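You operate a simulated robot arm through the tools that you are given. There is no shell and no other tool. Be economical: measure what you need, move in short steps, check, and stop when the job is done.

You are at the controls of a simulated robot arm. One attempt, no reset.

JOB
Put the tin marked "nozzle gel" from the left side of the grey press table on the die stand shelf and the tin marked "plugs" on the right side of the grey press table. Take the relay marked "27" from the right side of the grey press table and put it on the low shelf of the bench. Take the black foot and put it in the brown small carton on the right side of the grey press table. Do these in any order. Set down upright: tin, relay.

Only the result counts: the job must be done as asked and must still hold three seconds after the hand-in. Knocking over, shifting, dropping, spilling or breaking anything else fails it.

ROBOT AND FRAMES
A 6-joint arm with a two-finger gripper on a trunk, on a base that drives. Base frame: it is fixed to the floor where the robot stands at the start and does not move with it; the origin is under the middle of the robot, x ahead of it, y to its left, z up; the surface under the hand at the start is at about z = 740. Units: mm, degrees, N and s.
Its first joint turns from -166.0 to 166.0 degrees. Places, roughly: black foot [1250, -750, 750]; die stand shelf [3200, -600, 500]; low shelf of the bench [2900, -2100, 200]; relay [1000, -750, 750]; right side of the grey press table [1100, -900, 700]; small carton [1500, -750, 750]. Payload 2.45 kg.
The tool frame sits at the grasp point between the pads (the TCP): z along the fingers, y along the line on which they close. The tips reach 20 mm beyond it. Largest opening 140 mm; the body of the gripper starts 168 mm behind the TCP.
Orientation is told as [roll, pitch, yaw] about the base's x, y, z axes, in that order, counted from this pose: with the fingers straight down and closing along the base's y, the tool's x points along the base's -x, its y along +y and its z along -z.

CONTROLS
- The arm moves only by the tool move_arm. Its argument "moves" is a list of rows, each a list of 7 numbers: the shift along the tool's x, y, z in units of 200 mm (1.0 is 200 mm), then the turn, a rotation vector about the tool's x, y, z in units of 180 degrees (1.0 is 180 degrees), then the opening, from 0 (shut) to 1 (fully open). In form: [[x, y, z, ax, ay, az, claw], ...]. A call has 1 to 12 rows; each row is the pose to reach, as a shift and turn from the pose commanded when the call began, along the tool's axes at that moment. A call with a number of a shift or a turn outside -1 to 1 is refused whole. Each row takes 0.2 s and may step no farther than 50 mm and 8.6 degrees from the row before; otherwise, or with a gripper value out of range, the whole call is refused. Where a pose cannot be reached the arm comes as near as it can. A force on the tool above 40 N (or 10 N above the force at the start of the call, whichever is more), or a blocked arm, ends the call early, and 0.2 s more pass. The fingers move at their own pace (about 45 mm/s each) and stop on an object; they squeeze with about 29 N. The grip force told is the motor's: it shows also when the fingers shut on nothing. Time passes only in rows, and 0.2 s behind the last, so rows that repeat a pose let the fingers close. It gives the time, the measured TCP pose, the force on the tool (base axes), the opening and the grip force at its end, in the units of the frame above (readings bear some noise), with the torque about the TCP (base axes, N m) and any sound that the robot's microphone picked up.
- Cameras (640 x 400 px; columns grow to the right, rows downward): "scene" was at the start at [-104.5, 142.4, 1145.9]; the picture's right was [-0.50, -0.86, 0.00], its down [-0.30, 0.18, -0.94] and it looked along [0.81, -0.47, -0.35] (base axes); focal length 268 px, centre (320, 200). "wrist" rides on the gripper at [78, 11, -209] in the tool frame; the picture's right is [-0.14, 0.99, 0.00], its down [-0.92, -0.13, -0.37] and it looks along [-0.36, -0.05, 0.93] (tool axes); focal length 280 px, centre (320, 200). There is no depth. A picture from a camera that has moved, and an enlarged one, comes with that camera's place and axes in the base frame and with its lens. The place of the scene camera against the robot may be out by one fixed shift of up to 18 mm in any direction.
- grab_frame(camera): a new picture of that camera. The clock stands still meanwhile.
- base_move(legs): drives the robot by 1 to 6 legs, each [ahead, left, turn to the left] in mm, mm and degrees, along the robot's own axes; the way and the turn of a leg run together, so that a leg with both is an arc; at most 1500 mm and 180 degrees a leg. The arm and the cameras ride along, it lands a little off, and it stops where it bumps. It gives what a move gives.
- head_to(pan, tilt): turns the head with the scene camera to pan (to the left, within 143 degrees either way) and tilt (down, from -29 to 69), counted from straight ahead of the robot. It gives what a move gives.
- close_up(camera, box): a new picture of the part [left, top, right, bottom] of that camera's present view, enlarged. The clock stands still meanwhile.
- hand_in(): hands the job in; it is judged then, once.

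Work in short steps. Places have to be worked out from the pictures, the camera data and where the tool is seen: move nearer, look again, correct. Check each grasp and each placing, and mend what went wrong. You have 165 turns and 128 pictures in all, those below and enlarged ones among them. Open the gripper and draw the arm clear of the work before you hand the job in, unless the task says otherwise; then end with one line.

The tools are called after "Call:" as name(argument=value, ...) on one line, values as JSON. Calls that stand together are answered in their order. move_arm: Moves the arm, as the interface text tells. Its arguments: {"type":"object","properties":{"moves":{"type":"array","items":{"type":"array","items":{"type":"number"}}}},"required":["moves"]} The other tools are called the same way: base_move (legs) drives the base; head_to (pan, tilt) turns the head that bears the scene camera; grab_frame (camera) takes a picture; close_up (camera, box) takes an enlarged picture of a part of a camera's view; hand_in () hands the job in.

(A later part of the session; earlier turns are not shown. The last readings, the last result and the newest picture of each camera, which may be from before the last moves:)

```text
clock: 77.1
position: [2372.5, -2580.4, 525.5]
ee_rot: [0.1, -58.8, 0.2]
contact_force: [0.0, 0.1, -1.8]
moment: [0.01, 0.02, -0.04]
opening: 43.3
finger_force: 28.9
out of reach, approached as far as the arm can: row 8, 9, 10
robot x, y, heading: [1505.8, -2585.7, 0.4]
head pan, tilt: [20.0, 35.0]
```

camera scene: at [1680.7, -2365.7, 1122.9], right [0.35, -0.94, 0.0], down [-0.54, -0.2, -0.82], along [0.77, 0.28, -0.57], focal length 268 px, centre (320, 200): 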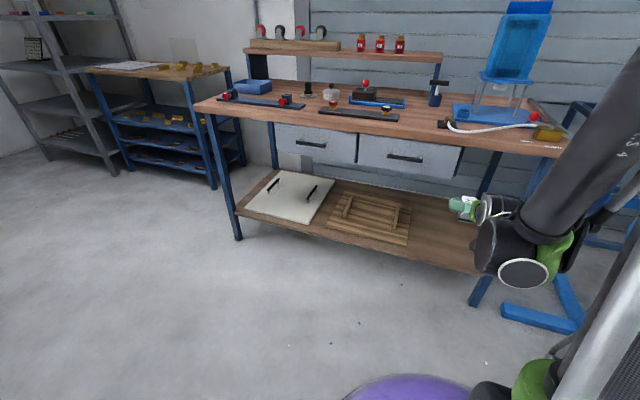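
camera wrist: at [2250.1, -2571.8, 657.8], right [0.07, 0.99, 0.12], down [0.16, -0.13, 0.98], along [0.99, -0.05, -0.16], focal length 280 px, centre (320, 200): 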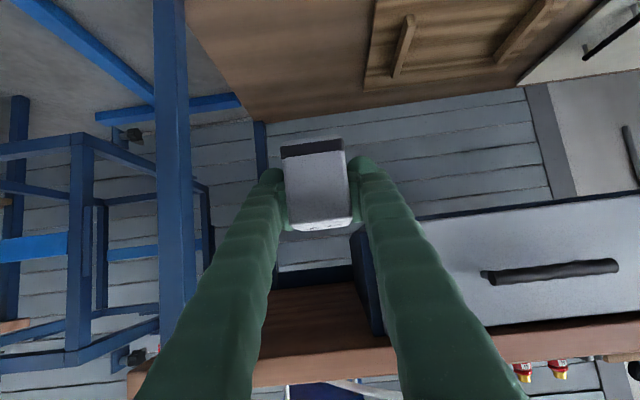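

Slightly lower only (z≈525 at 868 mm). I test how a steeper tool pitch changes the lower limit, here in free space.

Call:
move_arm(moves=[[0, 0, 0, 0, 0.045, 0, 0.2], [0, 0, 0, 0, 0.09, 0, 0.2], [0, 0, 0, 0, 0.135, 0, 0.2], [0, 0, 0, 0, 0.18, 0, 0.2]])

Call:
move_arm(moves=[[0.12, 0, 0.2, 0, 0, 0, 0.2], [0.24, 0, 0.4, 0, 0, 0, 0.2], [0.36, 0, 0.6, 0, 0, 0, 0.2], [0.48, 0, 0.8, 0, 0, 0, 0.2], [0.56, 0, 0.96, 0, 0, 0, 0.2]])

Call:
grab_frame(camera="scene")

```text
clock: 78.1
position: [2370.9, -2579.9, 526.2]
ee_rot: [-0.1, -26.5, 0.1]
contact_force: [0.4, -0.2, -0.9]
moment: [-0.04, -0.02, -0.03]
opening: 43.4
finger_force: 28.9
robot x, y, heading: [1508.8, -2584.3, 0.3]
head pan, tilt: [20.0, 35.0]
```

```text
clock: 79.3
position: [2358.4, -2581.5, 304.2]
ee_rot: [0.0, -26.6, 0.3]
contact_force: [-0.1, 0.2, -2.7]
moment: [-0.02, -0.01, 0.0]
opening: 43.0
finger_force: 29.0
robot x, y, heading: [1503.5, -2589.9, 0.2]
head pan, tilt: [20.0, 35.0]
```

```text
91 pictures are left
camera scene: at [1402.0, -2366.8, 1123.0], right [0.35, -0.94, 0.0], down [-0.54, -0.2, -0.82], along [0.77, 0.28, -0.57], focal length 268 px, centre (320, 200)
```

scene: 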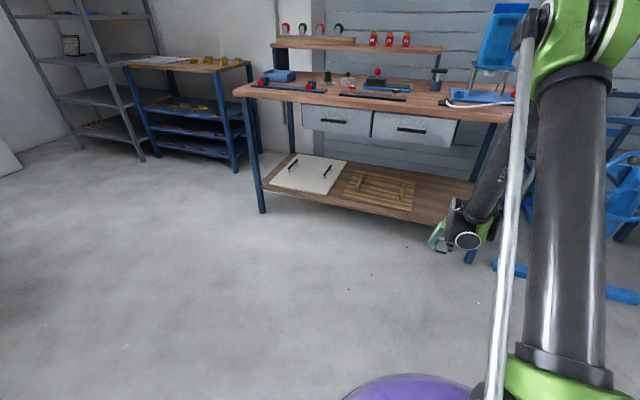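

Pitch ≈-27° reaches z≈300, so the low shelf needs a steeper grasp. I'll return to the press table, set the relay down, and regrasp at ~-28° pitch. First raise the arm.

Call:
move_arm(moves=[[-0.01, 0, -0.23, 0, 0, 0, 0.2], [-0.02, 0, -0.46, 0, 0, 0, 0.2], [-0.03, 0, -0.69, 0, 0, 0, 0.2], [-0.045, 0, -0.93, 0, 0, 0, 0.2]])

Call:
move_arm(moves=[[-0.01, 0, -0.23, 0, 0, 0, 0.2], [-0.02, 0, -0.46, 0, 0, 0, 0.2], [-0.03, 0, -0.69, 0, 0, 0, 0.2], [-0.045, 0, -0.93, 0, 0, 0, 0.2]])

Call:
move_arm(moves=[[-0.04, 0, -0.23, 0, 0, 0, 0.2], [-0.08, 0, -0.46, 0, 0, 0, 0.2], [-0.12, 0, -0.69, 0, 0, 0, 0.2], [-0.16, 0, -0.93, 0, 0, 0, 0.2]])

Call:
move_arm(moves=[[-0.04, 0, -0.1, 0, -0.045, 0, 0.2], [-0.08, 0, -0.2, 0, -0.09, 0, 0.2], [-0.12, 0, -0.3, 0, -0.135, 0, 0.2], [-0.12, 0, -0.35, 0, -0.18, 0, 0.2]])

Call:
base_move(legs=[[-150, 0, 0], [0, 0, 90], [850, 170, 0]])

Call:
grab_frame(camera="wrist")

```text
clock: 80.3
position: [2282.0, -2581.2, 471.9]
ee_rot: [0.0, -26.6, 0.2]
contact_force: [0.7, 0.1, -1.8]
moment: [-0.01, 0.01, -0.05]
opening: 43.5
finger_force: 28.9
robot x, y, heading: [1503.2, -2588.8, 0.3]
head pan, tilt: [20.0, 35.0]
```

```text
clock: 81.3
position: [2208.2, -2581.6, 644.8]
ee_rot: [0.0, -26.6, 0.3]
contact_force: [0.3, 0.1, -1.6]
moment: [0.0, 0.03, -0.01]
opening: 43.2
finger_force: 28.6
robot x, y, heading: [1504.8, -2587.8, 0.1]
head pan, tilt: [20.0, 35.0]
```

```text
clock: 82.3
position: [2152.5, -2581.7, 824.5]
ee_rot: [0.0, -26.7, 0.2]
contact_force: [1.0, 0.2, -2.0]
moment: [-0.02, 0.03, 0.01]
opening: 43.2
finger_force: 28.5
robot x, y, heading: [1505.8, -2584.6, 0.2]
head pan, tilt: [20.0, 35.0]
```

```text
clock: 83.3
position: [2140.3, -2582.5, 898.3]
ee_rot: [-0.1, -59.1, 0.2]
contact_force: [-0.2, 0.4, -2.5]
moment: [-0.03, -0.01, -0.01]
opening: 43.4
finger_force: 28.6
robot x, y, heading: [1505.6, -2589.9, 0.1]
head pan, tilt: [20.0, 35.0]
```

```text
clock: 92.7
position: [1175.1, -1101.1, 899.3]
ee_rot: [0.0, -59.0, 90.5]
contact_force: [0.3, 0.7, -1.6]
moment: [0.0, 0.03, -0.01]
opening: 43.4
finger_force: 29.4
robot x, y, heading: [1179.3, -1739.9, 90.1]
head pan, tilt: [20.0, 35.0]
```

```text
90 pictures are left
camera wrist: at [1164.2, -1322.5, 938.2], right [-0.99, 0.06, 0.12], down [0.13, 0.16, 0.98], along [0.04, 0.99, -0.16], focal length 280 px, centre (320, 200)
```

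wrist: 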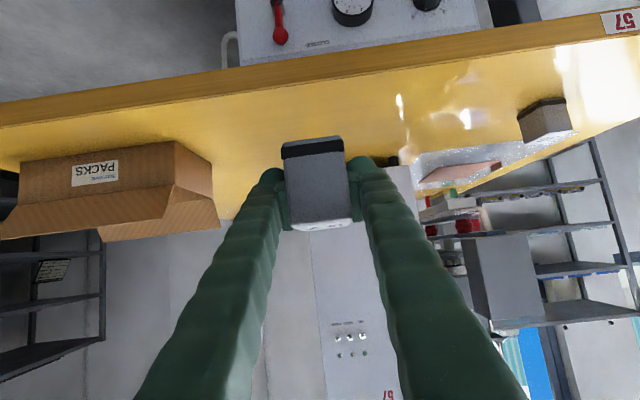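

I drive in 170 mm and set the relay back on the free table spot.

Call:
base_move(legs=[[170, 0, 0]])

Call:
move_arm(moves=[[0.12, 0, 0.12, 0, 0, 0, 0.2], [0.24, 0, 0.24, 0, 0, 0, 0.2], [0.36, 0, 0.36, 0, 0, 0, 0.2], [0.41, 0, 0.41, 0, 0, 0, 0.2]])

```text
clock: 94.2
position: [1171.8, -931.1, 898.0]
ee_rot: [0.0, -59.2, 90.5]
contact_force: [0.3, 0.0, -2.5]
moment: [0.03, 0.0, 0.0]
opening: 43.4
finger_force: 29.0
robot x, y, heading: [1180.3, -1567.8, 90.4]
head pan, tilt: [20.0, 35.0]
```

```text
clock: 95.2
position: [1172.2, -903.7, 785.7]
ee_rot: [0.0, -59.2, 90.6]
contact_force: [0.5, 0.0, -1.6]
moment: [0.02, -0.01, 0.0]
opening: 43.0
finger_force: 28.9
robot x, y, heading: [1178.9, -1571.3, 90.5]
head pan, tilt: [20.0, 35.0]
```

Lower the last ~9 mm in fine steps, watching force.

Call:
move_arm(moves=[[0.017, 0, 0.01, 0, 0, 0, 0.2], [0.03, 0, 0.018, 0, 0, 0, 0.2], [0.038, 0, 0.022, 0, 0, 0, 0.2]])

```text
clock: 96.0
position: [1172.4, -904.1, 777.8]
ee_rot: [0.1, -59.1, 90.6]
contact_force: [0.1, -0.1, -0.9]
moment: [0.04, -0.02, -0.02]
opening: 43.1
finger_force: 28.6
robot x, y, heading: [1176.5, -1574.5, 90.6]
head pan, tilt: [20.0, 35.0]
```

Call:
move_arm(moves=[[0.004, 0, 0.003, 0, 0, 0, 0.2], [0.008, 0, 0.005, 0, 0, 0, 0.2], [0.011, 0, 0.007, 0, 0, 0, 0.2]])

```text
clock: 96.8
position: [1171.9, -902.8, 775.7]
ee_rot: [0.0, -59.1, 90.5]
contact_force: [-0.4, -0.8, 32.3]
moment: [-0.2, 0.04, 0.03]
opening: 43.6
finger_force: 29.1
robot x, y, heading: [1178.0, -1570.1, 90.2]
head pan, tilt: [20.0, 35.0]
```

Contact (32 N up), so it rests on the table. I open and back off along the tool axis.

Call:
move_arm(moves=[[0.006, 0, 0.004, 0, 0, 0, 0.25], [0.0, 0, 0.0, 0, 0, 0, 0.6], [0, 0, 0, 0, 0, 0, 0.6], [0, 0, 0, 0, 0, 0, 0.6], [0, 0, -0.1, 0, 0, 0, 0.6], [0, 0, -0.3, 0, 0, 0, 0.6], [0, 0, -0.5, 0, 0, 0, 0.6], [0, 0, -0.7, 0, 0, 0, 0.6], [-0.1, 0, -0.85, 0, 0, 0, 0.6]])

Call:
move_arm(moves=[[0, 0, 0, 0, 0.045, 0, 0.6], [0, 0, 0, 0, 0.09, 0, 0.6], [0, 0, 0, 0, 0.135, 0, 0.6], [0, 0, 0, 0, 0.175, 0, 0.6]])

Call:
grab_frame(camera="wrist")

```text
clock: 98.8
position: [1175.6, -1042.2, 881.2]
ee_rot: [-0.1, -59.1, 90.5]
contact_force: [0.3, 0.0, 0.2]
moment: [-0.02, 0.01, 0.02]
opening: 83.9
finger_force: 0.0
robot x, y, heading: [1178.4, -1569.4, 90.5]
head pan, tilt: [20.0, 35.0]
```

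```text
clock: 99.8
position: [1173.0, -1039.5, 878.7]
ee_rot: [0.0, -27.5, 90.5]
contact_force: [-0.2, -0.3, 0.3]
moment: [0.02, -0.03, -0.03]
opening: 83.8
finger_force: 0.0
robot x, y, heading: [1178.8, -1568.7, 90.6]
head pan, tilt: [20.0, 35.0]
```

```text
89 pictures are left
camera wrist: at [1163.2, -1207.4, 1027.7], right [-0.99, 0.11, 0.06], down [0.12, 0.65, 0.75], along [0.04, 0.75, -0.66], focal length 280 px, centre (320, 200)
```

wrist: 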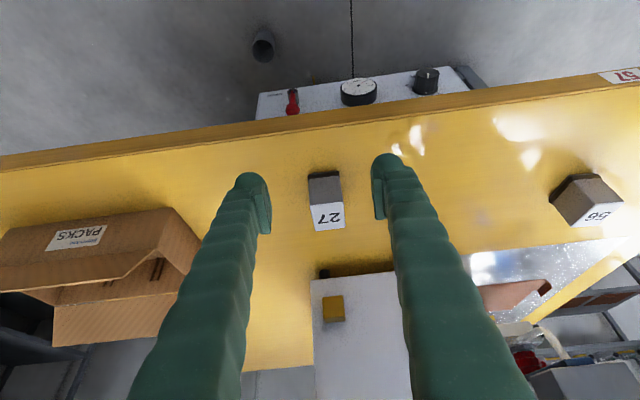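

Relay stands upright at (1171,-904). I approach it at pitch -27.5° along the tool axis.

Call:
move_arm(moves=[[-0.12, 0.007, 0, 0, 0, 0, 0.6], [-0.24, 0.007, 0, 0, 0, 0, 0.6], [-0.358, 0.007, 0.05, 0, 0, 0, 0.6], [-0.358, 0.007, 0.25, 0, 0, 0, 0.6], [-0.358, 0.007, 0.45, 0, 0, 0, 0.6], [-0.358, 0.007, 0.62, 0, 0, 0, 0.6], [-0.358, 0.007, 0.72, 0, 0, 0, 0.6], [-0.358, 0.007, 0.78, 0, 0, 0, 0.6]])

Call:
grab_frame(camera="wrist")

```text
clock: 101.6
position: [1170.4, -904.4, 773.3]
ee_rot: [0.0, -27.6, 90.5]
contact_force: [0.0, -0.1, 0.2]
moment: [0.0, 0.0, 0.0]
opening: 84.2
finger_force: 0.0
robot x, y, heading: [1180.1, -1574.8, 90.4]
head pan, tilt: [20.0, 35.0]
```

```text
88 pictures are left
camera wrist: at [1160.8, -1071.1, 922.1], right [-0.99, 0.11, 0.06], down [0.12, 0.65, 0.75], along [0.04, 0.75, -0.66], focal length 280 px, centre (320, 200)
```

wrist: 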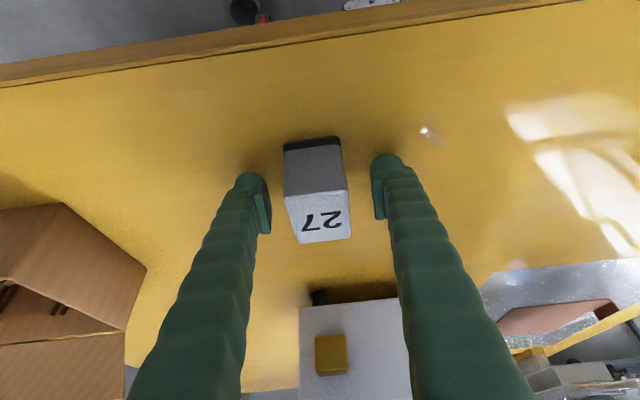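

Relay is centred; close and lift.

Call:
move_arm(moves=[[0, 0, 0, 0, 0, 0, 0.4], [0, 0, 0, 0, 0, 0, 0.2], [0, 0, 0, 0, 0, 0, 0.2], [0, 0, 0, 0, 0, 0, 0.2], [0, 0, 0, 0, 0, 0, 0.2], [-0.023, 0, -0.044, 0, 0, 0, 0.2], [-0.07, 0, -0.133, 0, 0, 0, 0.2], [-0.14, 0, -0.27, 0, 0, 0, 0.2], [-0.2, 0, -0.42, 0, 0, 0, 0.2], [-0.231, 0, -0.58, 0, 0, 0, 0.2]])

Call:
base_move(legs=[[-400, 0, 0], [0, 0, -90], [0, -640, 0], [330, 0, 0]])

Call:
grab_frame(camera="wrist")

Call:
grab_frame(camera="scene")

```text
clock: 103.8
position: [1170.3, -916.6, 898.5]
ee_rot: [0.0, -27.7, 90.5]
contact_force: [-0.2, 0.3, -2.2]
moment: [-0.01, 0.0, 0.02]
opening: 43.0
finger_force: 29.0
robot x, y, heading: [1181.3, -1570.7, 90.8]
head pan, tilt: [20.0, 35.0]
```

```text
clock: 115.0
position: [2182.4, -2571.6, 897.1]
ee_rot: [0.1, -27.6, 1.6]
contact_force: [-0.6, 0.0, -1.2]
moment: [0.0, 0.03, -0.01]
opening: 43.4
finger_force: 28.8
robot x, y, heading: [1531.2, -2594.5, 1.5]
head pan, tilt: [20.0, 35.0]
```

```text
87 pictures are left
camera wrist: at [2016.1, -2567.7, 1046.1], right [0.09, 0.99, 0.06], down [0.65, -0.11, 0.75], along [0.75, -0.03, -0.66], focal length 280 px, centre (320, 200)
```

wrist: 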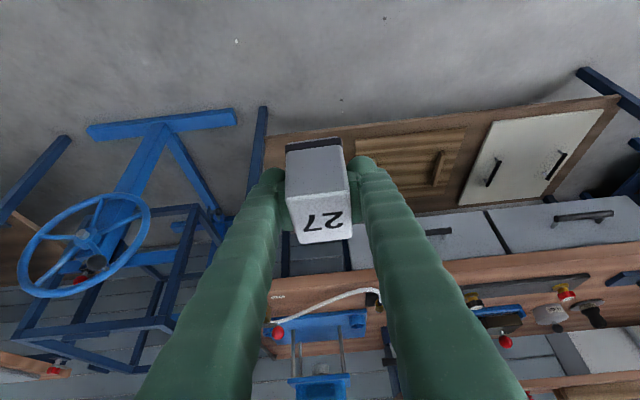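

```text
86 pictures are left
camera scene: at [1422.8, -2377.9, 1122.9], right [0.37, -0.93, 0.0], down [-0.53, -0.21, -0.82], along [0.76, 0.3, -0.57], focal length 268 px, centre (320, 200)
```

scene: 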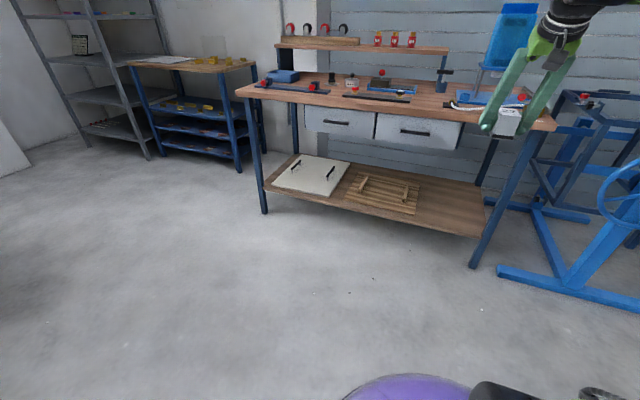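

Free shelf area y≈-2460…-2765, front edge x≈2610–2640. I straighten the heading and lower the arm in front of the bench.

Call:
base_move(legs=[[0, 0, -1.5]])

Call:
move_arm(moves=[[0.033, 0, 0.197, 0, 0, 0, 0.2], [0.065, 0, 0.394, 0, 0, 0, 0.2], [0.098, 0, 0.59, 0, 0, 0, 0.2], [0.13, 0, 0.787, 0, 0, 0, 0.2]])

Call:
move_arm(moves=[[0.033, 0, 0.197, 0, 0, 0, 0.2], [0.065, 0, 0.394, 0, 0, 0, 0.2], [0.098, 0, 0.59, 0, 0, 0, 0.2], [0.13, 0, 0.787, 0, 0, 0, 0.2]])

Call:
move_arm(moves=[[0.033, 0, 0.197, 0, 0, 0, 0.2], [0.065, 0, 0.394, 0, 0, 0, 0.2], [0.098, 0, 0.59, 0, 0, 0, 0.2], [0.13, 0, 0.787, 0, 0, 0, 0.2]])

Call:
move_arm(moves=[[0.033, 0, 0.197, 0, 0, 0, 0.2], [0.065, 0, 0.394, 0, 0, 0, 0.2], [0.098, 0, 0.59, 0, 0, 0, 0.2], [0.13, 0, 0.75, 0, 0, 0, 0.2]])

Call:
grab_frame(camera="wrist")

```text
clock: 115.7
position: [2183.0, -2589.7, 896.5]
ee_rot: [0.0, -27.5, 0.1]
contact_force: [-1.2, 0.4, -2.1]
moment: [-0.02, 0.0, 0.0]
opening: 43.4
finger_force: 29.0
robot x, y, heading: [1531.7, -2596.5, 0.1]
head pan, tilt: [20.0, 35.0]
```

```text
clock: 116.7
position: [2231.6, -2588.7, 746.0]
ee_rot: [0.0, -27.6, 0.1]
contact_force: [0.0, -0.6, -1.3]
moment: [-0.04, -0.05, 0.0]
opening: 43.4
finger_force: 29.1
robot x, y, heading: [1532.4, -2594.8, -0.0]
head pan, tilt: [20.0, 35.0]
```

```text
clock: 117.7
position: [2281.9, -2588.6, 594.1]
ee_rot: [0.0, -27.6, 0.2]
contact_force: [-0.6, -0.4, -2.0]
moment: [0.02, -0.05, 0.03]
opening: 43.5
finger_force: 28.9
robot x, y, heading: [1530.5, -2595.2, 0.3]
head pan, tilt: [20.0, 35.0]
```

```text
clock: 118.7
position: [2332.9, -2587.7, 440.6]
ee_rot: [0.0, -27.6, 0.2]
contact_force: [-0.3, 0.3, -1.2]
moment: [0.0, -0.04, -0.01]
opening: 43.2
finger_force: 28.9
robot x, y, heading: [1531.8, -2595.3, 0.0]
head pan, tilt: [20.0, 35.0]
```

```text
clock: 119.7
position: [2383.4, -2589.8, 299.6]
ee_rot: [0.0, -27.4, 0.1]
contact_force: [-0.3, 0.2, -0.8]
moment: [0.02, 0.01, -0.02]
opening: 43.4
finger_force: 29.1
out of reach, approached as far as the arm can: row 4
robot x, y, heading: [1530.6, -2597.6, 0.1]
head pan, tilt: [20.0, 35.0]
```

```text
85 pictures are left
camera wrist: at [2217.7, -2579.9, 449.3], right [0.12, 0.99, 0.06], down [0.65, -0.13, 0.75], along [0.75, -0.05, -0.66], focal length 280 px, centre (320, 200)
```

wrist: 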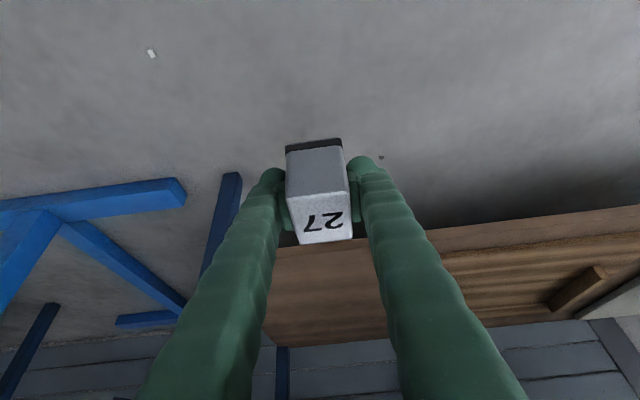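

At the reach limit (z≈299). I try extending farther forward and lower.

Call:
move_arm(moves=[[-0.13, 0, 0.18, 0, 0, 0, 0.2], [-0.26, 0, 0.36, 0, 0, 0, 0.2], [-0.39, 0, 0.545, 0, 0, 0, 0.2]])

```text
clock: 120.5
position: [2504.6, -2588.7, 240.1]
ee_rot: [0.0, -27.6, 0.0]
contact_force: [-0.5, -0.3, -1.7]
moment: [0.01, 0.0, 0.02]
opening: 43.5
finger_force: 29.5
robot x, y, heading: [1531.9, -2596.5, 0.1]
head pan, tilt: [20.0, 35.0]
```

Reached z=240 at 973 mm. I zoom to measure the shelf's front edge and height before driving in.

Call:
close_up(camera="wrist", box=[220, 150, 540, 350])

Call:
grab_frame(camera="scene")

```text
2.00 times, centred on (380, 250) of wrist
camera zoom: at [2337.2, -2579.6, 389.3], right [0.12, 0.99, 0.06], down [0.65, -0.13, 0.75], along [0.75, -0.05, -0.66], focal length 561 px, centre (200, 100)
```

zoom: 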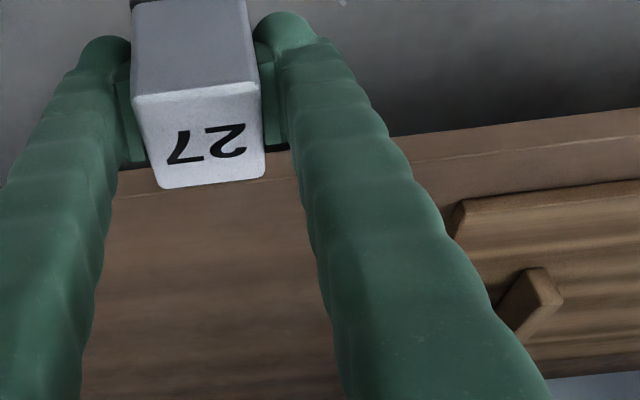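

```text
83 pictures are left
camera scene: at [1428.4, -2375.0, 1123.0], right [0.34, -0.94, 0.0], down [-0.54, -0.2, -0.82], along [0.77, 0.28, -0.57], focal length 268 px, centre (320, 200)
```

scene: 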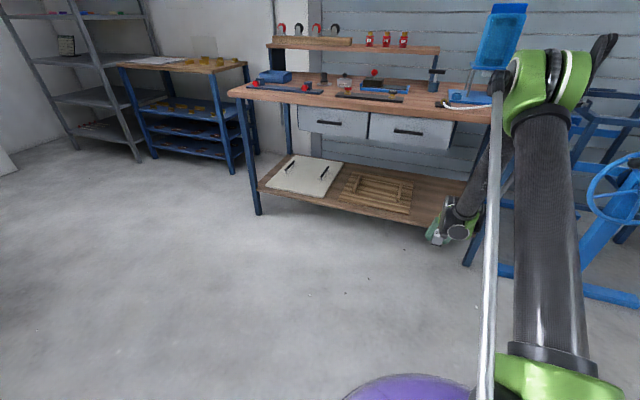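

To determine shelf height better by parallax, I raise 120 mm and zoom again.

Call:
move_arm(moves=[[-0.09, 0, -0.177, 0, 0, 0, 0.2], [-0.185, 0, -0.354, 0, 0, 0, 0.2], [-0.278, 0, -0.532, 0, 0, 0, 0.2]])

Call:
close_up(camera="wrist", box=[220, 100, 540, 300])

```text
clock: 121.3
position: [2505.1, -2589.1, 361.3]
ee_rot: [0.0, -27.5, 0.2]
contact_force: [0.2, 0.4, -0.9]
moment: [0.04, -0.01, 0.03]
opening: 43.3
finger_force: 28.8
robot x, y, heading: [1535.2, -2590.1, 0.0]
head pan, tilt: [20.0, 35.0]
```

```text
2.00 times, centred on (380, 200) of wrist
camera zoom: at [2337.5, -2580.1, 510.6], right [0.12, 0.99, 0.06], down [0.65, -0.13, 0.75], along [0.75, -0.05, -0.66], focal length 561 px, centre (200, 200)
```

zoom: 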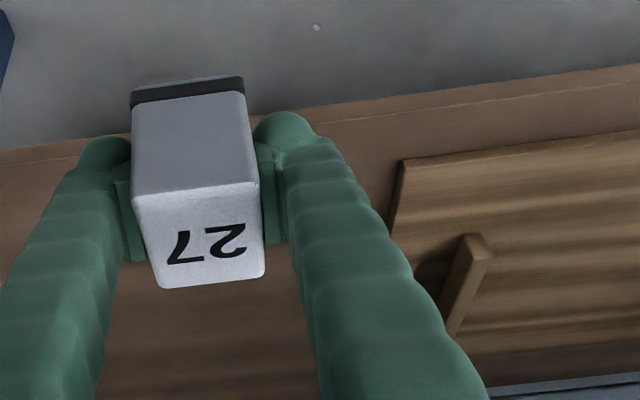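

Shelf top z≈206, front edge x≈2621, frame's right edge y≈-2444. I lower to z≈275, then drive ahead 185 mm.

Call:
move_arm(moves=[[0.065, 0, 0.125, 0, 0, 0, 0.2], [0.13, 0, 0.25, 0, 0, 0, 0.2], [0.197, 0, 0.377, 0, 0, 0, 0.2]])

Call:
base_move(legs=[[185, 0, 0]])

Call:
grab_frame(camera="wrist")

Call:
grab_frame(camera="scene")

```text
clock: 122.1
position: [2502.9, -2590.2, 276.1]
ee_rot: [0.0, -27.6, 0.1]
contact_force: [0.0, -0.3, -1.6]
moment: [0.01, -0.04, -0.03]
opening: 43.2
finger_force: 28.9
robot x, y, heading: [1530.1, -2591.2, 0.2]
head pan, tilt: [20.0, 35.0]
```

```text
clock: 123.7
position: [2690.0, -2587.9, 276.6]
ee_rot: [0.0, -27.5, 0.2]
contact_force: [-0.1, -0.2, -1.6]
moment: [-0.03, -0.02, 0.03]
opening: 43.1
finger_force: 29.1
robot x, y, heading: [1718.0, -2589.8, 0.2]
head pan, tilt: [20.0, 35.0]
```

```text
81 pictures are left
camera wrist: at [2523.9, -2579.3, 425.5], right [0.12, 0.99, 0.06], down [0.65, -0.13, 0.75], along [0.75, -0.05, -0.66], focal length 280 px, centre (320, 200)
```

wrist: 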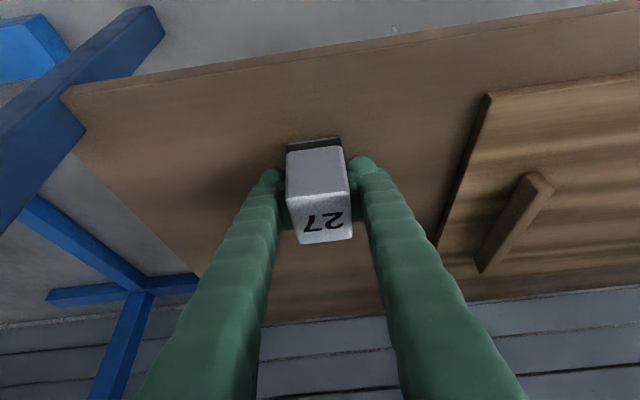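

```text
80 pictures are left
camera scene: at [1614.5, -2374.6, 1123.0], right [0.34, -0.94, 0.0], down [-0.54, -0.2, -0.82], along [0.77, 0.28, -0.57], focal length 268 px, centre (320, 200)
```

scene: 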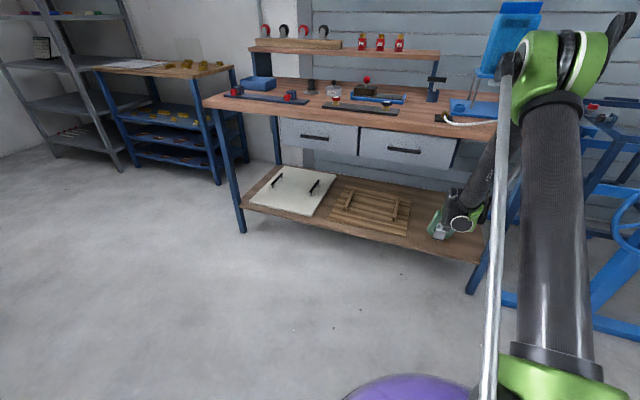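

Over the free shelf area with no contacts. I lower toward the shelf (expected touch at TCP z≈239).

Call:
move_arm(moves=[[0.035, 0, 0.066, 0, 0, 0, 0.2], [0.07, 0, 0.133, 0, 0, 0, 0.2]])

Call:
move_arm(moves=[[0.007, 0, 0.013, 0, 0, 0, 0.2], [0.014, 0, 0.027, 0, 0, 0, 0.2], [0.021, 0, 0.04, 0, 0, 0, 0.2]])

```text
clock: 124.3
position: [2689.9, -2588.0, 248.9]
ee_rot: [0.0, -27.7, 0.0]
contact_force: [0.5, -0.6, 32.7]
moment: [-0.03, 0.13, -0.05]
opening: 44.0
finger_force: 28.9
robot x, y, heading: [1717.0, -2595.8, 0.1]
head pan, tilt: [20.0, 35.0]
```

```text
clock: 124.9
position: [2690.8, -2588.3, 243.8]
ee_rot: [0.0, -27.7, 0.1]
contact_force: [-5.4, 1.3, 27.6]
moment: [0.04, 0.46, -0.08]
opening: 43.1
finger_force: 29.4
robot x, y, heading: [1714.7, -2590.4, 0.3]
head pan, tilt: [20.0, 35.0]
stopped in row 3: the force on the tool passed its limit at 48 N (the readings are from after the stop); the commanded pose is now the measured one
```

Contact occurred at z≈249 and I pressed slightly more; check the relay before releasing.

Call:
close_up(camera="wrist", box=[220, 100, 420, 260])

Call:
close_up(camera="scene", box=[390, 160, 550, 260])

```text
2.50 times, centred on (320, 180) of wrist
camera zoom: at [2523.6, -2579.4, 391.8], right [0.12, 0.99, 0.06], down [0.64, -0.13, 0.75], along [0.76, -0.05, -0.65], focal length 701 px, centre (320, 250)
```

zoom: 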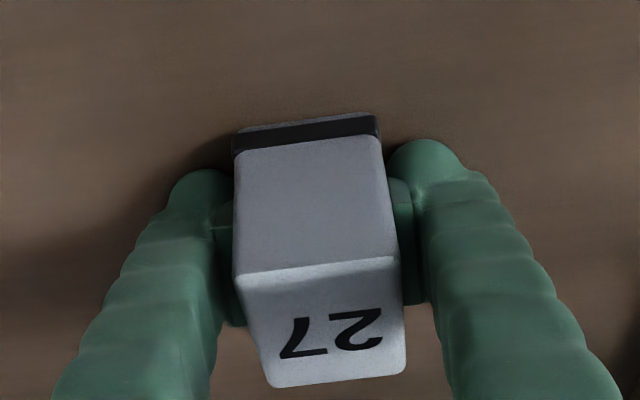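

```text
4.00 times, centred on (470, 210) of scene
camera zoom: at [1613.3, -2374.6, 1122.8], right [0.34, -0.94, 0.0], down [-0.54, -0.2, -0.82], along [0.77, 0.28, -0.57], focal length 1073 px, centre (-280, 160)
```

zoom: 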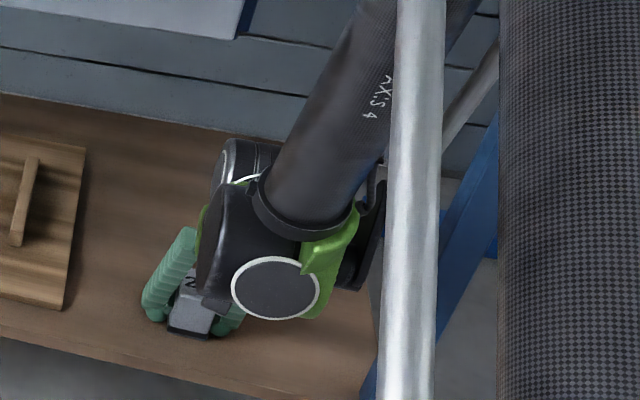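

It sits almost flat. I relieve ~3 mm, open, and retreat back along the tool axis.

Call:
move_arm(moves=[[-0.006, 0, -0.011, 0, 0, 0, 0.2], [-0.006, 0, -0.011, 0, 0, 0, 0.3], [-0.006, 0, -0.011, 0, 0, 0, 0.5], [-0.006, 0, -0.011, 0, 0, 0, 0.6], [-0.006, 0, -0.011, 0, 0, 0, 0.6], [-0.006, 0, -0.011, 0, 0, 0, 0.6]])

Call:
grab_frame(camera="wrist")

```text
clock: 126.3
position: [2690.7, -2588.3, 245.8]
ee_rot: [-0.1, -27.6, 0.2]
contact_force: [0.0, 0.4, -0.8]
moment: [0.0, 0.02, 0.01]
opening: 84.1
finger_force: 0.1
robot x, y, heading: [1715.1, -2591.6, 0.4]
head pan, tilt: [20.0, 35.0]
```

```text
77 pictures are left
camera wrist: at [2524.1, -2579.6, 393.1], right [0.12, 0.99, 0.06], down [0.65, -0.13, 0.75], along [0.75, -0.05, -0.65], focal length 280 px, centre (320, 200)
```

wrist: 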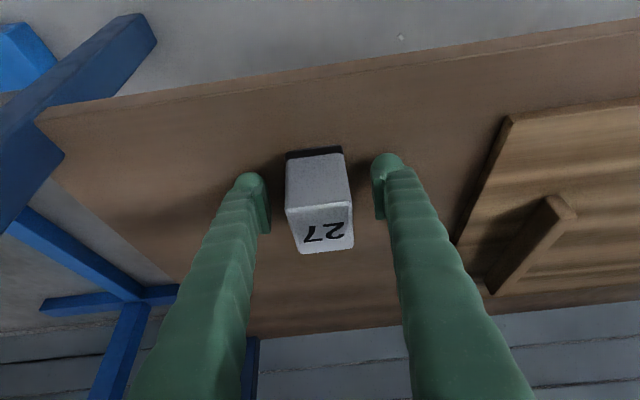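

Relay stands upright on the low shelf. I retreat along the tool axis, then back the base off and take a check picture.

Call:
move_arm(moves=[[0, 0, -0.1, 0, 0, 0, 0.6], [0, 0, -0.25, 0, 0, 0, 0.6], [0.0, 0, -0.4, 0, 0, 0, 0.6], [0.0, 0, -0.55, 0, 0, 0, 0.6]])

Call:
base_move(legs=[[-450, 0, 0]])

Call:
close_up(camera="scene", box=[240, 100, 560, 300])

Call:
grab_frame(camera="wrist")

```text
clock: 127.3
position: [2638.6, -2589.8, 342.0]
ee_rot: [0.0, -27.6, 0.2]
contact_force: [0.4, -0.1, -0.2]
moment: [-0.04, -0.01, 0.01]
opening: 83.8
finger_force: 0.0
robot x, y, heading: [1716.7, -2589.8, 0.2]
head pan, tilt: [20.0, 35.0]
```

```text
clock: 130.0
position: [2184.5, -2587.8, 341.9]
ee_rot: [0.0, -27.6, 0.2]
contact_force: [-0.3, -0.3, -0.3]
moment: [0.03, -0.01, 0.0]
opening: 84.0
finger_force: 0.1
robot x, y, heading: [1261.8, -2599.8, 0.5]
head pan, tilt: [20.0, 35.0]
```

```text
2.00 times, centred on (400, 200) of scene
camera zoom: at [1158.9, -2377.0, 1123.0], right [0.35, -0.94, 0.0], down [-0.54, -0.2, -0.82], along [0.77, 0.28, -0.57], focal length 537 px, centre (160, 200)
```

zoom: 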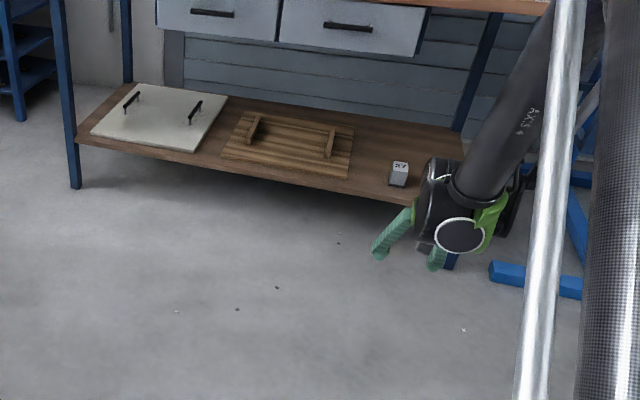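

```text
75 pictures are left
camera wrist: at [2017.8, -2579.8, 490.3], right [0.12, 0.99, 0.06], down [0.65, -0.12, 0.75], along [0.75, -0.05, -0.65], focal length 280 px, centre (320, 200)
```

wrist: 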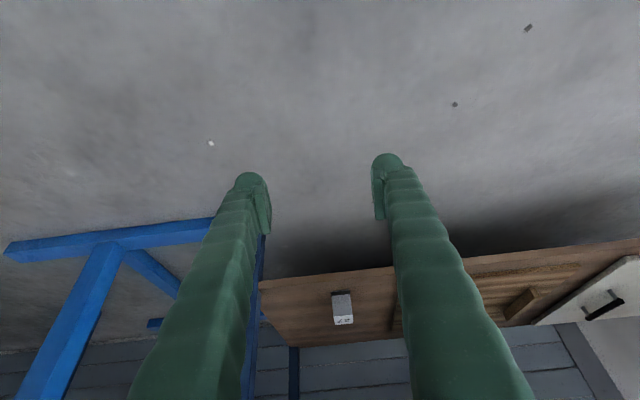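

Relay placed well. Now raise the arm and drive back to the table's front for the tins.

Call:
move_arm(moves=[[0, 0, -0.22, 0, 0, 0, 0.7], [0, 0, -0.44, 0, 0, 0, 0.7], [-0.01, 0, -0.66, 0, 0, 0, 0.7], [-0.01, 0, -0.88, 0, 0, 0, 0.7]])

Call:
move_arm(moves=[[0, 0, -0.22, 0, 0, 0, 0.8], [0, 0, -0.44, 0, 0, 0, 0.8], [-0.01, 0, -0.66, 0, 0, 0, 0.8], [-0.01, 0, -0.88, 0, 0, 0, 0.8]])

Call:
move_arm(moves=[[-0.03, 0, -0.22, 0, 0, 0, 1], [-0.06, 0, -0.44, 0, 0, 0, 1], [-0.09, 0, -0.66, 0, 0, 0, 1], [-0.12, 0, -0.88, 0, 0, 0, 1]])

Call:
move_arm(moves=[[-0.05, 0, -0.2, 0, 0.04, 0, 1], [-0.1, 0, -0.4, 0, 0.08, 0, 1], [-0.15, 0, -0.6, 0, 0.12, 0, 1], [-0.15, 0, -0.7, 0, 0.153, 0, 1]])

Call:
base_move(legs=[[-1262, 0, 0], [0, 1350, 0], [0, 1400, 0]])

Call:
grab_frame(camera="wrist")

```text
clock: 131.0
position: [2104.9, -2587.6, 498.6]
ee_rot: [-0.1, -27.6, 0.3]
contact_force: [-0.9, 0.6, 0.3]
moment: [0.0, 0.02, -0.01]
opening: 98.1
finger_force: 0.2
robot x, y, heading: [1265.0, -2597.5, 0.4]
head pan, tilt: [20.0, 35.0]
```

```text
clock: 132.0
position: [2024.5, -2589.8, 655.1]
ee_rot: [0.0, -27.6, 0.3]
contact_force: [0.2, 0.5, -0.3]
moment: [0.0, 0.02, 0.05]
opening: 111.9
finger_force: 0.0
robot x, y, heading: [1263.1, -2596.9, 0.4]
head pan, tilt: [20.0, 35.0]
```

```text
clock: 133.0
position: [1963.9, -2588.7, 822.0]
ee_rot: [-0.1, -27.6, 0.3]
contact_force: [-0.2, 1.0, -0.5]
moment: [0.01, 0.0, -0.01]
opening: 140.0
finger_force: 0.1
robot x, y, heading: [1261.4, -2597.5, 0.2]
head pan, tilt: [20.0, 35.0]
```

```text
clock: 134.0
position: [1925.4, -2589.9, 960.9]
ee_rot: [0.0, 0.0, 0.4]
contact_force: [0.2, -0.1, 0.5]
moment: [-0.01, -0.06, 0.02]
opening: 140.1
finger_force: 0.0
robot x, y, heading: [1263.7, -2595.7, 0.3]
head pan, tilt: [20.0, 35.0]
```

```text
clock: 153.3
position: [626.2, 159.5, 961.2]
ee_rot: [0.0, -0.1, 1.3]
contact_force: [0.0, 0.0, -0.3]
moment: [0.0, 0.01, -0.02]
opening: 139.9
finger_force: 0.0
robot x, y, heading: [-38.2, 140.8, 1.3]
head pan, tilt: [20.0, 35.0]
```

```text
74 pictures are left
camera wrist: at [546.4, 167.6, 1169.0], right [0.11, 0.99, 0.0], down [0.92, -0.11, 0.37], along [0.37, -0.04, -0.93], focal length 280 px, centre (320, 200)
```

wrist: 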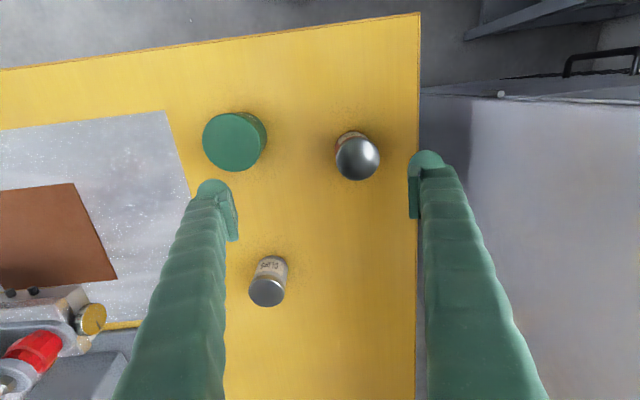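

Plugs ≈(638,210), lid z≈795; nozzle gel ≈(598,50), lid z≈810. I check the cabinet's height and closeness to the left before reaching for plugs.

Call:
head_to(pan=5, tilt=30)

Call:
grab_frame(camera="scene")

```text
clock: 154.1
position: [626.7, 159.4, 959.5]
ee_rot: [0.0, 0.0, 1.2]
contact_force: [-0.1, -0.1, 0.1]
moment: [-0.01, -0.01, -0.04]
opening: 139.9
finger_force: 0.0
robot x, y, heading: [-36.9, 143.3, 1.0]
head pan, tilt: [5.0, 30.0]
```

```text
73 pictures are left
camera scene: at [-136.4, 337.0, 1130.7], right [0.11, -0.99, 0.0], down [-0.5, -0.06, -0.87], along [0.86, 0.1, -0.5], focal length 268 px, centre (320, 200)
```

scene: 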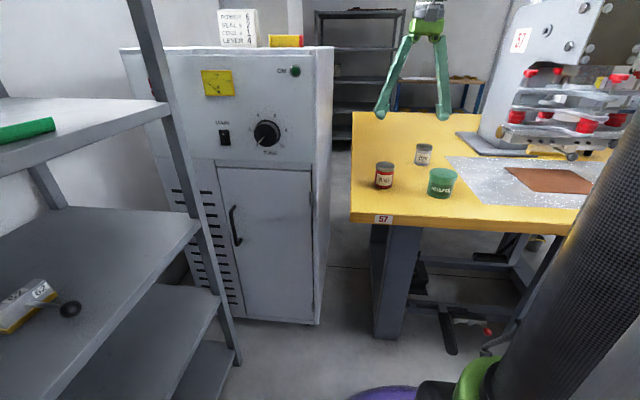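

Cabinet face is at y≈430, clear enough. I move above plugs and look.

Call:
move_arm(moves=[[-0.02, 0.1, 0.12, 0, 0, 0, 0.75], [-0.04, 0.2, 0.25, 0, 0, 0, 0.75], [-0.06, 0.255, 0.42, 0, 0, 0, 0.75]])

Call:
grab_frame(camera="wrist")

```text
clock: 154.9
position: [636.4, 210.9, 877.3]
ee_rot: [0.0, -0.2, 1.2]
contact_force: [0.0, -0.7, -0.4]
moment: [0.03, -0.01, 0.01]
opening: 105.0
finger_force: 0.1
robot x, y, heading: [-38.0, 142.8, 1.3]
head pan, tilt: [5.0, 30.0]
```

```text
72 pictures are left
camera wrist: at [556.9, 219.0, 1085.9], right [0.11, 0.99, 0.0], down [0.92, -0.11, 0.37], along [0.37, -0.04, -0.93], focal length 280 px, centre (320, 200)
```

wrist: 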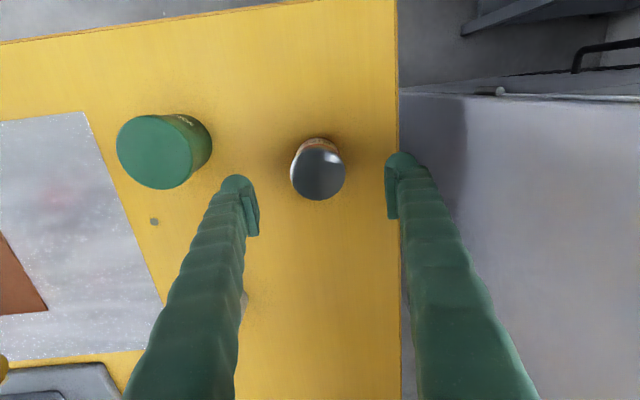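

Lid centre (641,208). Descend around it to z≈775.

Call:
move_arm(moves=[[-0.02, -0.015, 0.15, 0, 0, 0, 0.75], [-0.02, -0.015, 0.3, 0, 0, 0, 0.75], [-0.02, -0.015, 0.42, 0, 0, 0, 0.75], [-0.02, -0.015, 0.51, 0, 0, 0, 0.75]])

Call:
grab_frame(camera="wrist")

```text
clock: 155.9
position: [640.1, 208.8, 775.2]
ee_rot: [0.0, -0.1, 1.4]
contact_force: [-1.3, 0.6, 0.2]
moment: [-0.02, 0.0, 0.01]
opening: 104.7
finger_force: 0.1
robot x, y, heading: [-39.5, 140.5, 1.5]
head pan, tilt: [5.0, 30.0]
```

```text
71 pictures are left
camera wrist: at [561.1, 216.3, 982.7], right [0.11, 0.99, 0.0], down [0.92, -0.11, 0.37], along [0.37, -0.04, -0.93], focal length 280 px, centre (320, 200)
```

wrist: 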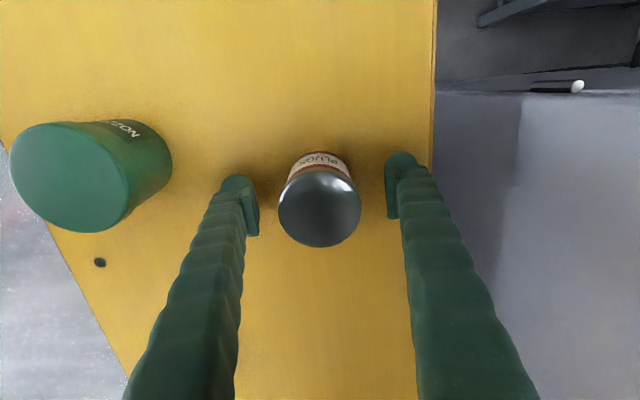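

Centred. Close on plugs and lift.

Call:
move_arm(moves=[[0, 0, 0, 0, 0, 0, 0.5], [0, 0, 0, 0, 0, 0, 0.3], [0, 0, 0, 0, 0, 0, 0.3], [0, 0, 0, 0, 0, 0, 0.3], [0, 0, 0, 0, 0, 0, 0.3], [0, 0, -0.03, 0, 0, 0, 0.3], [0, 0, -0.1, 0, 0, 0, 0.3], [0, 0, -0.25, 0, 0, 0, 0.3], [0, 0, -0.45, 0, 0, 0, 0.3], [0, 0, -0.65, 0, 0, 0, 0.3], [0, 0, -0.85, 0, 0, 0, 0.3]])

Call:
grab_frame(camera="wrist")

```text
clock: 158.3
position: [639.4, 209.0, 944.0]
ee_rot: [0.0, -0.1, 1.3]
contact_force: [0.2, 1.3, -2.1]
moment: [0.01, -0.02, -0.04]
opening: 59.2
finger_force: 29.4
robot x, y, heading: [-36.4, 143.0, 1.4]
head pan, tilt: [5.0, 30.0]
```

```text
70 pictures are left
camera wrist: at [561.6, 216.9, 1153.4], right [0.11, 0.99, 0.0], down [0.92, -0.11, 0.37], along [0.37, -0.04, -0.93], focal length 280 px, centre (320, 200)
```

wrist: 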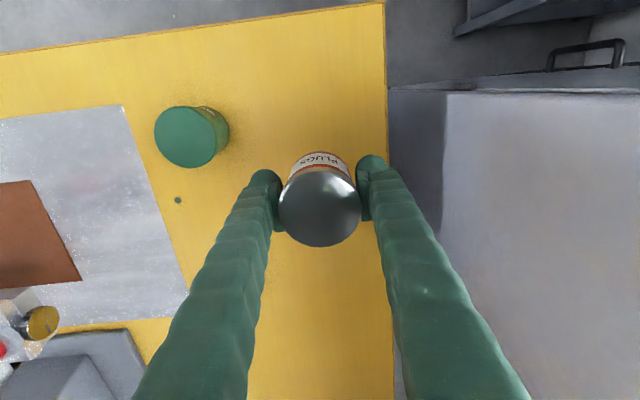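

Plugs held (59 mm). I pull in a little, then drive around to the table's right side.

Call:
move_arm(moves=[[0.2, 0, -0.1, 0, 0, 0, 0.3], [0.4, 0, -0.2, 0, 0, 0, 0.3]])

Call:
base_move(legs=[[0, 0, -1.4], [0, -900, 0], [0, -910, 0], [1090, 0, 0], [0, 0, 90], [50, 0, 0]])

Call:
grab_frame(camera="wrist")

```text
clock: 158.9
position: [561.1, 206.8, 984.4]
ee_rot: [0.1, -0.1, 1.3]
contact_force: [0.0, 0.2, -3.5]
moment: [0.0, 0.11, 0.01]
opening: 59.1
finger_force: 29.2
robot x, y, heading: [-36.0, 141.0, 1.2]
head pan, tilt: [5.0, 30.0]
```

```text
clock: 177.9
position: [993.6, -1014.2, 984.8]
ee_rot: [0.0, -0.1, 90.0]
contact_force: [-0.1, 0.2, -3.0]
moment: [0.02, 0.01, 0.02]
opening: 59.2
finger_force: 29.1
robot x, y, heading: [1042.4, -1613.0, 90.1]
head pan, tilt: [5.0, 30.0]
```

```text
69 pictures are left
camera wrist: at [981.2, -1093.4, 1193.1], right [-0.99, 0.14, 0.0], down [0.13, 0.92, 0.37], along [0.05, 0.37, -0.93], focal length 280 px, centre (320, 200)
```

wrist: 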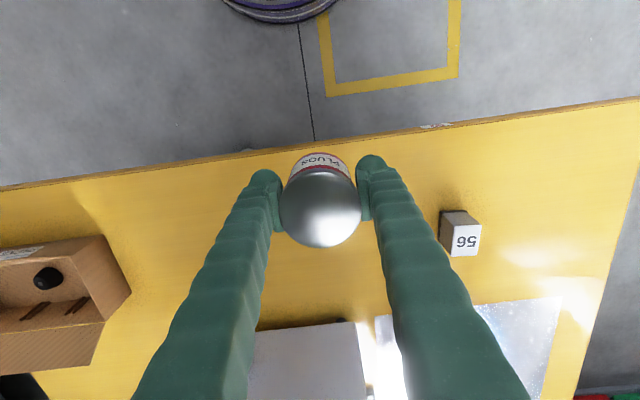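

Free spot at about (1020,-880). Move over and lower to z≈790.

Call:
move_arm(moves=[[-0.22, -0.04, 0, 0, 0, 0, 0.3], [-0.44, -0.08, 0.05, 0, 0, 0, 0.3], [-0.6, -0.13, 0.2, 0, 0, 0, 0.3], [-0.67, -0.13, 0.4, 0, 0, 0, 0.3], [-0.67, -0.13, 0.6, 0, 0, 0, 0.3], [-0.67, -0.13, 0.8, 0, 0, 0, 0.3], [-0.67, -0.13, 0.96, 0, 0, 0, 0.3]])

Call:
grab_frame(camera="wrist")

```text
clock: 179.5
position: [1019.9, -879.2, 792.0]
ee_rot: [-0.1, -0.1, 90.0]
contact_force: [0.1, 0.8, -1.5]
moment: [0.02, 0.04, 0.0]
opening: 59.1
finger_force: 29.4
robot x, y, heading: [1046.9, -1614.3, 89.9]
head pan, tilt: [5.0, 30.0]
```

```text
68 pictures are left
camera wrist: at [1007.2, -959.0, 1001.1], right [-0.99, 0.14, 0.0], down [0.13, 0.92, 0.37], along [0.05, 0.37, -0.93], focal length 280 px, centre (320, 200)
```

wrist: 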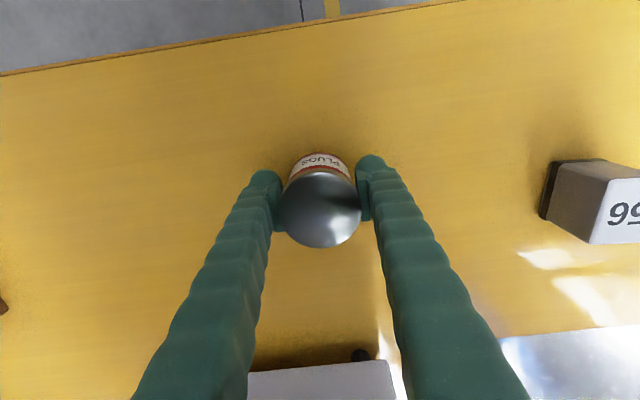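

Lower in fine steps until contact near z≈775.

Call:
move_arm(moves=[[0, 0, 0.03, 0, 0, 0, 0.3], [0, 0, 0.06, 0, 0, 0, 0.3], [0, 0, 0.07, 0, 0, 0, 0.3], [0, 0, 0.077, 0, 0, 0, 0.3]])

```text
clock: 180.5
position: [1019.4, -878.4, 777.1]
ee_rot: [0.0, 0.0, 90.0]
contact_force: [0.0, 0.0, -2.0]
moment: [0.0, -0.01, 0.0]
opening: 59.1
finger_force: 29.0
robot x, y, heading: [1043.0, -1611.3, 89.9]
head pan, tilt: [5.0, 30.0]
```

Call:
move_arm(moves=[[0, 0, 0.005, 0, 0, 0, 0.3], [0, 0, 0.01, 0, 0, 0, 0.3], [0, 0, 0.014, 0, 0, 0, 0.3]])

```text
clock: 181.3
position: [1018.0, -879.4, 774.0]
ee_rot: [-0.1, -0.2, 89.9]
contact_force: [0.1, 1.1, -0.1]
moment: [0.05, 0.04, -0.01]
opening: 59.1
finger_force: 28.7
robot x, y, heading: [1042.2, -1611.3, 90.1]
head pan, tilt: [5.0, 30.0]
```

Force is just unloading (weight supported). One mm more, then release and lift.

Call:
move_arm(moves=[[0, 0, 0.004, 0, 0, 0, 0.3], [0, 0, 0.004, 0, 0, 0, 0.45], [0, 0, 0.004, 0, 0, 0, 0.65], [0, 0, 0.004, 0, 0, 0, 0.7], [0, 0, 0.004, 0, 0, 0, 0.7], [0, 0, -0.1, 0, 0, 0, 0.7], [0, 0, -0.3, 0, 0, 0, 0.7], [0, 0, -0.5, 0, 0, 0, 0.7], [0, 0, -0.7, 0, 0, 0, 0.7], [0, 0, -0.95, 0, 0, 0, 0.7]])

Call:
grab_frame(camera="wrist")

```text
clock: 183.5
position: [1018.3, -881.0, 964.8]
ee_rot: [-0.1, -0.1, 89.9]
contact_force: [0.2, 0.2, -0.3]
moment: [0.01, 0.0, 0.01]
opening: 98.2
finger_force: 0.0
robot x, y, heading: [1046.2, -1609.1, 90.2]
head pan, tilt: [5.0, 30.0]
```

```text
67 pictures are left
camera wrist: at [1007.8, -959.4, 1173.7], right [-0.99, 0.14, 0.0], down [0.13, 0.92, 0.37], along [0.05, 0.37, -0.93], focal length 280 px, centre (320, 200)
```

wrist: 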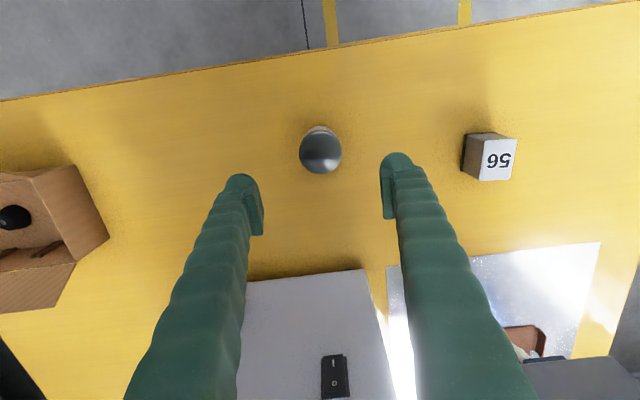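

Plugs stands upright on the right side. Before grasping nozzle gel, I go to inspect the die stand shelf.

Call:
base_move(legs=[[-100, 0, 0], [0, 0, -90], [1050, 0, 0], [0, 1000, 0]])

Call:
head_to(pan=0, tilt=22)

Call:
grab_frame(camera="scene")

```text
clock: 198.2
position: [2840.2, -709.4, 964.1]
ee_rot: [-0.1, -0.1, -0.7]
contact_force: [0.0, 0.7, 0.1]
moment: [0.03, -0.02, 0.02]
opening: 98.0
finger_force: 0.0
robot x, y, heading: [2106.4, -727.0, -0.8]
head pan, tilt: [5.0, 30.0]
```

```text
clock: 198.9
position: [2839.0, -708.7, 964.1]
ee_rot: [0.0, -0.1, -0.7]
contact_force: [-0.2, -0.6, -0.1]
moment: [0.0, 0.0, 0.02]
opening: 97.9
finger_force: 0.0
robot x, y, heading: [2105.8, -725.8, -0.6]
head pan, tilt: [0.0, 22.0]
```

```text
66 pictures are left
camera scene: at [2015.5, -534.6, 1143.5], right [-0.01, -1.0, 0.0], down [-0.38, 0.0, -0.93], along [0.93, -0.01, -0.38], focal length 268 px, centre (320, 200)
```

scene: 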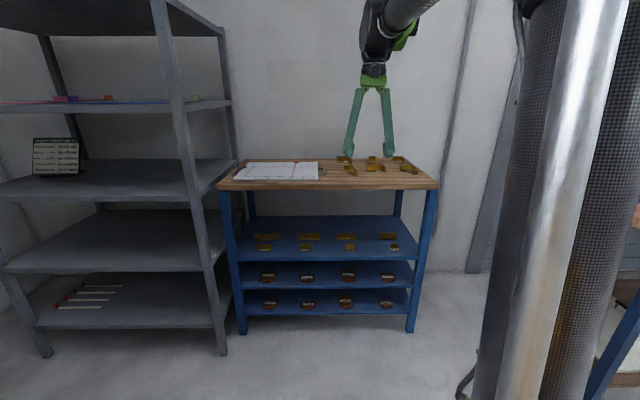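

Call:
close_up(camera="scene", box=[210, 150, 450, 300])

```text
2.67 times, centred on (330, 225) of scene
camera zoom: at [2015.5, -534.6, 1143.5], right [-0.01, -1.0, 0.0], down [-0.38, 0.0, -0.93], along [0.93, -0.01, -0.38], focal length 715 px, centre (293, 133)
```

zoom: 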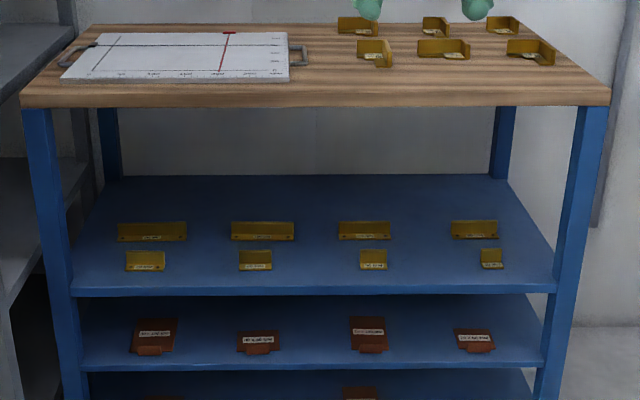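

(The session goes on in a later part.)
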